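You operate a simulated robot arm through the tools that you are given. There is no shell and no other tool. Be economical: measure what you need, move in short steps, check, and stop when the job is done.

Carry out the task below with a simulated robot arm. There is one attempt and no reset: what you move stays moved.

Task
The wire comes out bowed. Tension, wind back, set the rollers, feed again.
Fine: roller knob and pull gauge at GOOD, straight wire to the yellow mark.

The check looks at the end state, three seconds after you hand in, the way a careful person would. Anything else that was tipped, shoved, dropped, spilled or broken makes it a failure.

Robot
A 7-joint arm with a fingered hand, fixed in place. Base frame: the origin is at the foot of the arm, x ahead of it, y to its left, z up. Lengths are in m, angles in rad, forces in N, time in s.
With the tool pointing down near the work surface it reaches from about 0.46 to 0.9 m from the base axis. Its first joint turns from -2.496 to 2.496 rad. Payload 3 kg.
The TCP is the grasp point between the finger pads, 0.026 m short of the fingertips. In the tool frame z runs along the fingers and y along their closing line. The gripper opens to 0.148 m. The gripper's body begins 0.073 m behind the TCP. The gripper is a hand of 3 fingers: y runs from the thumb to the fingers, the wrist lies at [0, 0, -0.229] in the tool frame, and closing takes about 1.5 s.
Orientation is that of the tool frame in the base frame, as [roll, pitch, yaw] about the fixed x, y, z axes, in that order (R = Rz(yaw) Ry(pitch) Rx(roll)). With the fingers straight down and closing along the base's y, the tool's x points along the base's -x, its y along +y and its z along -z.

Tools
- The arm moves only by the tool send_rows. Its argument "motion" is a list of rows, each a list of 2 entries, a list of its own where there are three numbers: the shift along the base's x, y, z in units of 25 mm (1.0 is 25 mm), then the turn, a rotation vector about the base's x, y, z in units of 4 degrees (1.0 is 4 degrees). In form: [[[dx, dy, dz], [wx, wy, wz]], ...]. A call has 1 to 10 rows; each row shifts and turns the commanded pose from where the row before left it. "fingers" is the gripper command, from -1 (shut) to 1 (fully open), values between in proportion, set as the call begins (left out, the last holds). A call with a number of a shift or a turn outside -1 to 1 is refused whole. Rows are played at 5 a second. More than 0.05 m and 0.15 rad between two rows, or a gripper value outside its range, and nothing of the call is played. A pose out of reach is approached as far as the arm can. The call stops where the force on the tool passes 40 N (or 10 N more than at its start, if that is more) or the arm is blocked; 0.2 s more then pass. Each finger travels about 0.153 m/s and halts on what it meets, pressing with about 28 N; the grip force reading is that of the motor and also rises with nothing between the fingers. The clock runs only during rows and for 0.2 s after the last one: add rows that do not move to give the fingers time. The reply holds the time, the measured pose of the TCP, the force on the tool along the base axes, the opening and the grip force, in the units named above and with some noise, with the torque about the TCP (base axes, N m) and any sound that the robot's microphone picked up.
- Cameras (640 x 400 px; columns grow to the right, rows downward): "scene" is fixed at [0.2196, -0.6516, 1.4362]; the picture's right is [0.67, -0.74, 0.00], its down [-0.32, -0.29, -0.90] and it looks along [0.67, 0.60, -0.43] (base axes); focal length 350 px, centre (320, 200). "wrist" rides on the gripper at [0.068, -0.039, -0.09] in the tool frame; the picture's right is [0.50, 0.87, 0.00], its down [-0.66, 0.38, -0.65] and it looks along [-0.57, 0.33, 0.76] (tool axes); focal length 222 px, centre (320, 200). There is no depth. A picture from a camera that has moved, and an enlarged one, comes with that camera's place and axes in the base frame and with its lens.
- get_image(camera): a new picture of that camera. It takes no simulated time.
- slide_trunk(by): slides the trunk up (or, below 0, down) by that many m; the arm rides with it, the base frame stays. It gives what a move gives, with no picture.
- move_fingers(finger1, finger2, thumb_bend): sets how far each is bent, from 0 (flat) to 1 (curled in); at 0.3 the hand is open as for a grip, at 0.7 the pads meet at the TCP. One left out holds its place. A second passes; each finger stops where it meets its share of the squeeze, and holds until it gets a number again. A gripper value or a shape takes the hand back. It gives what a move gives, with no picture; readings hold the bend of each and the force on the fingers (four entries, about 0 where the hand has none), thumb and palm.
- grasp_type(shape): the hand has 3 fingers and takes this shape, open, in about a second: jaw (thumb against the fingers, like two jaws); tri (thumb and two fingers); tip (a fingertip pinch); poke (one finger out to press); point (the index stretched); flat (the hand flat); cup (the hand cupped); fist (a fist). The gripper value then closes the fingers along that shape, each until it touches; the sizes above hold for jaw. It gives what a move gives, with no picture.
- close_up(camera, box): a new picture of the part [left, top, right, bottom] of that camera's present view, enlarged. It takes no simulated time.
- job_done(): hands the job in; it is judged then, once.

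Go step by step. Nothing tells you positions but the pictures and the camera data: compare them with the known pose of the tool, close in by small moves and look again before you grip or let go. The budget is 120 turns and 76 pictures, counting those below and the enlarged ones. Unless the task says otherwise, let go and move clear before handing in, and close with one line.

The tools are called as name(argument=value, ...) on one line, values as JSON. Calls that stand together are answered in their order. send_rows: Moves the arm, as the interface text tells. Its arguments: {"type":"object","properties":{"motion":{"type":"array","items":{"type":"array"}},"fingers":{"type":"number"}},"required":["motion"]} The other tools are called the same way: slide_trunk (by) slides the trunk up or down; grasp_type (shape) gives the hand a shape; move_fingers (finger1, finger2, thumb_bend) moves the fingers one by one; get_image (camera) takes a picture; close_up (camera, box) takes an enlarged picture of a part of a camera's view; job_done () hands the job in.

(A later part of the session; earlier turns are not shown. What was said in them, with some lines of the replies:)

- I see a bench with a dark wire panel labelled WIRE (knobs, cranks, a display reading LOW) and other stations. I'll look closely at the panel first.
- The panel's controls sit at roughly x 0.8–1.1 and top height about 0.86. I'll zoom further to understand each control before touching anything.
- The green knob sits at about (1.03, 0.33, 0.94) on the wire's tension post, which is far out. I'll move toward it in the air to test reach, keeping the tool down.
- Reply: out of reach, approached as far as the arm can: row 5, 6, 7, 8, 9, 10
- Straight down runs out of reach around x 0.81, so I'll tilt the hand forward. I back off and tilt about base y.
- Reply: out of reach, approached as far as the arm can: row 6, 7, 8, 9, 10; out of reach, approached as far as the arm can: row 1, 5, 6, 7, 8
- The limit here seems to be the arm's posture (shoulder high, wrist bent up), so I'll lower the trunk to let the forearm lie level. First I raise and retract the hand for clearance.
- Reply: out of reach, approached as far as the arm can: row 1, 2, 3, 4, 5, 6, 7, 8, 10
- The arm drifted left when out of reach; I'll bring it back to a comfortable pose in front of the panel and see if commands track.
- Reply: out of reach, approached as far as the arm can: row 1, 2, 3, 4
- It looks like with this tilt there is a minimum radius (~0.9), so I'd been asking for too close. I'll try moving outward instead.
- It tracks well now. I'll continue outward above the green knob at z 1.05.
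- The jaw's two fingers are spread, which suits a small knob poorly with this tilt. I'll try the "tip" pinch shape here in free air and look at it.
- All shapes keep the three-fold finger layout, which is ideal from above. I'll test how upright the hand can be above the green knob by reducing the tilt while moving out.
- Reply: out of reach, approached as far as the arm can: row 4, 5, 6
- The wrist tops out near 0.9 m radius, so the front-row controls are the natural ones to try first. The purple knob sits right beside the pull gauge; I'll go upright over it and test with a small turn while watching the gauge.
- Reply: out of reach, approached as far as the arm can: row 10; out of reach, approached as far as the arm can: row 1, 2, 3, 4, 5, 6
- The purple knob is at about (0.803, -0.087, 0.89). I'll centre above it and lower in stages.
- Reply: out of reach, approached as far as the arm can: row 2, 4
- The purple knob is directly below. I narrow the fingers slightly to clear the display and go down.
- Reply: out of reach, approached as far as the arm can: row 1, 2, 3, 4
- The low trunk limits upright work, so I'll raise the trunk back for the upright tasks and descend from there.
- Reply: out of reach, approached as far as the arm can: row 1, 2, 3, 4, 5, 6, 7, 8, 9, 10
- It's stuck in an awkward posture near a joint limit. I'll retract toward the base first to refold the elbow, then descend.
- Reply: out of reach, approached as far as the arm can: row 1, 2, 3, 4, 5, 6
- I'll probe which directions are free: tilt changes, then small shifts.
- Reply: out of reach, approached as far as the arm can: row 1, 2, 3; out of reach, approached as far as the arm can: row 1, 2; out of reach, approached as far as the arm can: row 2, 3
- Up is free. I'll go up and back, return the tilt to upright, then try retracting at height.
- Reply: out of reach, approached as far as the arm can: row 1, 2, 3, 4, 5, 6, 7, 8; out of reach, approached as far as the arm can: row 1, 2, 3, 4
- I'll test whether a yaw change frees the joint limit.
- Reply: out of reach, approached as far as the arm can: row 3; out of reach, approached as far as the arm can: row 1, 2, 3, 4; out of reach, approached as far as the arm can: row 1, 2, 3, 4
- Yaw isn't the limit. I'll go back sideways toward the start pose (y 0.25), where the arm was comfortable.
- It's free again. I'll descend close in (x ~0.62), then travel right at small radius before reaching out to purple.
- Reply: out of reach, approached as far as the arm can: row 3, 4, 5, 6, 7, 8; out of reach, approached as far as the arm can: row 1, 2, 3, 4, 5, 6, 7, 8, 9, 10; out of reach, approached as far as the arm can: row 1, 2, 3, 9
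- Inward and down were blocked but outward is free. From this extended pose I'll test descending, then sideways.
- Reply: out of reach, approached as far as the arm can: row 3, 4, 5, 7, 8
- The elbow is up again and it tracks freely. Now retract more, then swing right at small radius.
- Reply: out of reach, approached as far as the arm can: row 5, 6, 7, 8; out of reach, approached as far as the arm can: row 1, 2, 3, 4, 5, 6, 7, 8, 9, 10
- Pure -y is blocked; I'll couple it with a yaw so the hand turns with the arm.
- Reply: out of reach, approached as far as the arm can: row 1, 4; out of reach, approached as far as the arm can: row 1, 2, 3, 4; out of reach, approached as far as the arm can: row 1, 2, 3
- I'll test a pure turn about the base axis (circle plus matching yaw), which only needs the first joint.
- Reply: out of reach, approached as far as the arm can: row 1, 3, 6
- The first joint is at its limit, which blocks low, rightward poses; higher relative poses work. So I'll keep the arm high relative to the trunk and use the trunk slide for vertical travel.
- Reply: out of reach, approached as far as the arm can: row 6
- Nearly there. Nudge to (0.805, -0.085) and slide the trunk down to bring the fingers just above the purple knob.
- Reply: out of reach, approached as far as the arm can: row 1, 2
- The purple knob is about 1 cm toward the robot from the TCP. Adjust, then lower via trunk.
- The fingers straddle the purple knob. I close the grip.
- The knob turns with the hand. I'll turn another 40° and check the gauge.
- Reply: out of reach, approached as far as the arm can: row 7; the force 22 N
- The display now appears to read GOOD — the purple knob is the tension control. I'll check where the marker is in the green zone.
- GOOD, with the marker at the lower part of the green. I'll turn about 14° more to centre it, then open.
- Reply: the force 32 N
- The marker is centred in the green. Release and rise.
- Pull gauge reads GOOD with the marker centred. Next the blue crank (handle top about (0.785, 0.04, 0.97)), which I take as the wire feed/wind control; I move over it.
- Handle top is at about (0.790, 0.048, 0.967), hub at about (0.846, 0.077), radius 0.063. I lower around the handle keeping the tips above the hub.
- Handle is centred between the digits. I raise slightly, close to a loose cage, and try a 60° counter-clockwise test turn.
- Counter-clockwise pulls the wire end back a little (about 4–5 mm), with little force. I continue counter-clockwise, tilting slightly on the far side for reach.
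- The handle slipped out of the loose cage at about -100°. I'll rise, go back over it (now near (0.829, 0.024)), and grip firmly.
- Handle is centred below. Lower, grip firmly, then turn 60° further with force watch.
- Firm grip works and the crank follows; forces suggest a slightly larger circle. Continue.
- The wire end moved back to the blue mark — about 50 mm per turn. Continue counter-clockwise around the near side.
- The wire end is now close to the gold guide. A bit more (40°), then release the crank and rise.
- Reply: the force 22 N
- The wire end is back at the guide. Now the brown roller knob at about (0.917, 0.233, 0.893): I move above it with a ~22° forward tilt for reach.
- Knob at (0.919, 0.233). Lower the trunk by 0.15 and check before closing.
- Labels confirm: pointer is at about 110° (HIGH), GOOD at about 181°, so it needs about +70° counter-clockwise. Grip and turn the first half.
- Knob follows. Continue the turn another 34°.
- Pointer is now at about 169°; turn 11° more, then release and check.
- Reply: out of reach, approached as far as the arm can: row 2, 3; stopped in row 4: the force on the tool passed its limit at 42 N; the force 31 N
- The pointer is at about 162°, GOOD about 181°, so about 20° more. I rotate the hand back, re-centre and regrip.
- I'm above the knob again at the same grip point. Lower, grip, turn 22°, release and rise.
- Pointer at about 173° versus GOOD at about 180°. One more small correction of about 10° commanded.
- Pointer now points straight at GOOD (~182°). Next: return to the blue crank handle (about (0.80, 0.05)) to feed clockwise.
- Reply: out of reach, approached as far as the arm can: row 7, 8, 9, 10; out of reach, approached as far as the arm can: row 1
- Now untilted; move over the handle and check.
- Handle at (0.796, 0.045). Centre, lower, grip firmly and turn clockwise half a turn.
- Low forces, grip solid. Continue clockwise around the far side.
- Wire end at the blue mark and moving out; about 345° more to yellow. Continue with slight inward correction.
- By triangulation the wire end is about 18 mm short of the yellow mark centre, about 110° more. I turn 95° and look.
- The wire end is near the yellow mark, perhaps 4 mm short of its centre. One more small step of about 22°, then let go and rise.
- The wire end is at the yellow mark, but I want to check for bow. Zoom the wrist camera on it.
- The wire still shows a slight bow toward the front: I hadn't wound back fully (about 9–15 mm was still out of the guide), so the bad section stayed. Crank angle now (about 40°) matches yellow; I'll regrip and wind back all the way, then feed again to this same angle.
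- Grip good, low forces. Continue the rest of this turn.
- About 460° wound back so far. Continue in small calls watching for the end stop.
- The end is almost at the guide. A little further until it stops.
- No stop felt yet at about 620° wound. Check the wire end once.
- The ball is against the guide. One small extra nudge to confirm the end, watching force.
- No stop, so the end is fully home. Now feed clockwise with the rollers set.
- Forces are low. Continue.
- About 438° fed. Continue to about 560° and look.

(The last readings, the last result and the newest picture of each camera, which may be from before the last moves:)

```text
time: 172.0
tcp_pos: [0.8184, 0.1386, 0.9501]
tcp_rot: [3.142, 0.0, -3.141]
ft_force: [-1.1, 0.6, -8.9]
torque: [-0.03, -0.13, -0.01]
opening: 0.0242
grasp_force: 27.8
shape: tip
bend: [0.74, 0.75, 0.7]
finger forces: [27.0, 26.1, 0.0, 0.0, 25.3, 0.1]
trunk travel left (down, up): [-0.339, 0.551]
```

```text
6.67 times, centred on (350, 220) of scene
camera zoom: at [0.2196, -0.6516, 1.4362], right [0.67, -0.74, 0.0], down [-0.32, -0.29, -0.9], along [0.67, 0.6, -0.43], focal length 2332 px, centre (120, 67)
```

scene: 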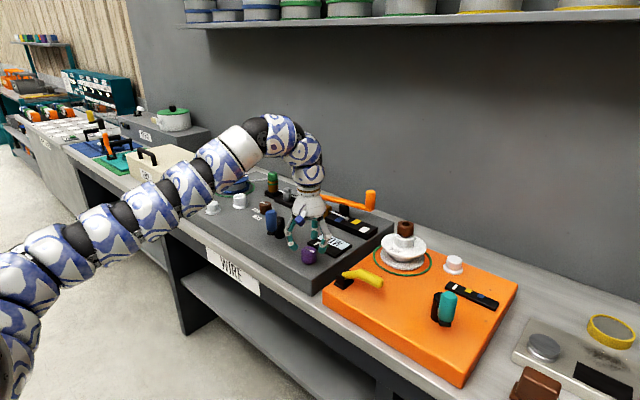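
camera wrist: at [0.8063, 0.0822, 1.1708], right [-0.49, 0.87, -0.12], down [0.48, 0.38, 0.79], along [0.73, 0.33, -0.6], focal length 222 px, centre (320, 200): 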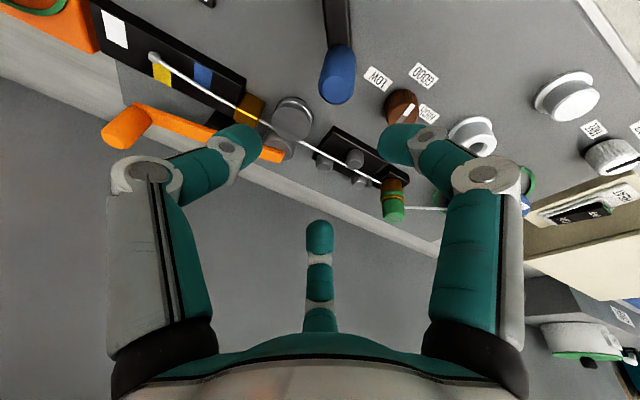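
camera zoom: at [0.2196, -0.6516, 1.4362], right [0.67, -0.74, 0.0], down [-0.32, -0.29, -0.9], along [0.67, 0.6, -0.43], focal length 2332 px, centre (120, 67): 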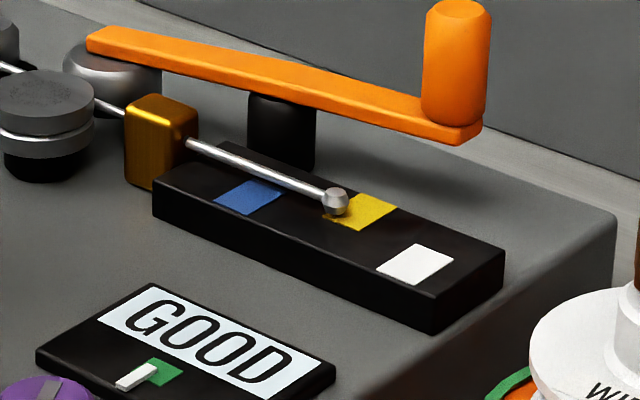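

Now the wire runs straight and the ball sits over the yellow mark, about 4 mm short of its middle. I turn about 22° more, release and rise.

send_rows(motion=[[[0.42, 0.17, 0], [0, 0, 0]], [[0.44, 0.09, 0], [0, 0, 0]], [[0, 0, 0], [0, 0, 0]]])

send_rows(motion=[[[0, 0, 0], [0, 0, 0]], [[0, 0, 0], [0, 0, 0]], [[0, 0, 0], [0, 0, 0]], [[0, 0, 0], [0, 0, 0]]], fingers=0)

slide_trunk(by=0.2)

close_up(camera="scene", box=[240, 170, 390, 270])

```text
time: 172.8
tcp_pos: [0.8418, 0.1466, 0.9503]
tcp_rot: [-3.141, 0.002, -3.14]
ft_force: [-1.3, -1.6, -6.5]
torque: [-0.08, -0.02, 0.03]
opening: 0.0245
grasp_force: 28.1
shape: tip
bend: [0.74, 0.75, 0.7]
finger forces: [27.0, 25.1, 0.1, 0.1, 26.6, 0.0]
trunk travel left (down, up): [-0.339, 0.551]
```

```text
time: 173.8
tcp_pos: [0.8402, 0.1471, 0.9507]
tcp_rot: [3.141, 0.001, -3.139]
ft_force: [-0.3, 0.2, -0.4]
torque: [0.01, 0.02, -0.01]
opening: 0.0734
grasp_force: 0.0
shape: tip
bend: [0.36, 0.36, 0.7]
finger forces: [0.0, 0.0, 0.0, 0.0, 0.0, 0.0]
trunk travel left (down, up): [-0.339, 0.551]
```

```text
time: 176.0
tcp_pos: [0.8409, 0.1472, 1.1507]
tcp_rot: [-3.14, 0.001, -3.14]
ft_force: [0.2, -0.1, 0.2]
torque: [0.03, 0.03, -0.01]
opening: 0.0735
grasp_force: 0.0
shape: tip
bend: [0.36, 0.36, 0.7]
finger forces: [0.1, 0.1, 0.0, 0.1, 0.0, 0.0]
trunk travel left (down, up): [-0.539, 0.351]
```

```text
4.00 times, centred on (315, 220) of scene
camera zoom: at [0.2196, -0.6516, 1.4362], right [0.67, -0.74, 0.0], down [-0.32, -0.29, -0.9], along [0.67, 0.6, -0.43], focal length 1399 px, centre (340, 120)
```

zoom: 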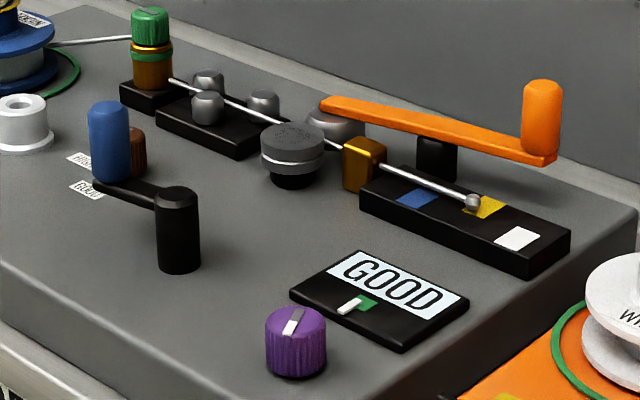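

Everything looks right: straight wire ending on yellow and the gauge at GOOD. One last wrist picture to confirm.

get_image(camera="wrist")

```text
0 pictures are left
camera wrist: at [0.7724, 0.1068, 1.2407], right [-0.5, 0.87, 0.0], down [0.65, 0.38, 0.65], along [0.57, 0.33, -0.76], focal length 222 px, centre (320, 200)
```

wrist: 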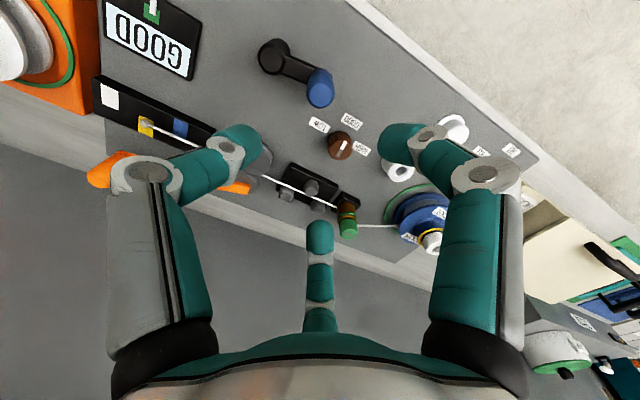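

The last picture shows a straight wire ending on the yellow mark, the roller knob pointing at GOOD, the gauge at GOOD, and the hand well clear. I'm handing in.

job_done()

```text
The job is handed in.
```

The job is handed in: the roller knob and the pull gauge are at GOOD, the wire ends straight on the yellow mark, and nothing else on the bench looked disturbed in the last pictures.
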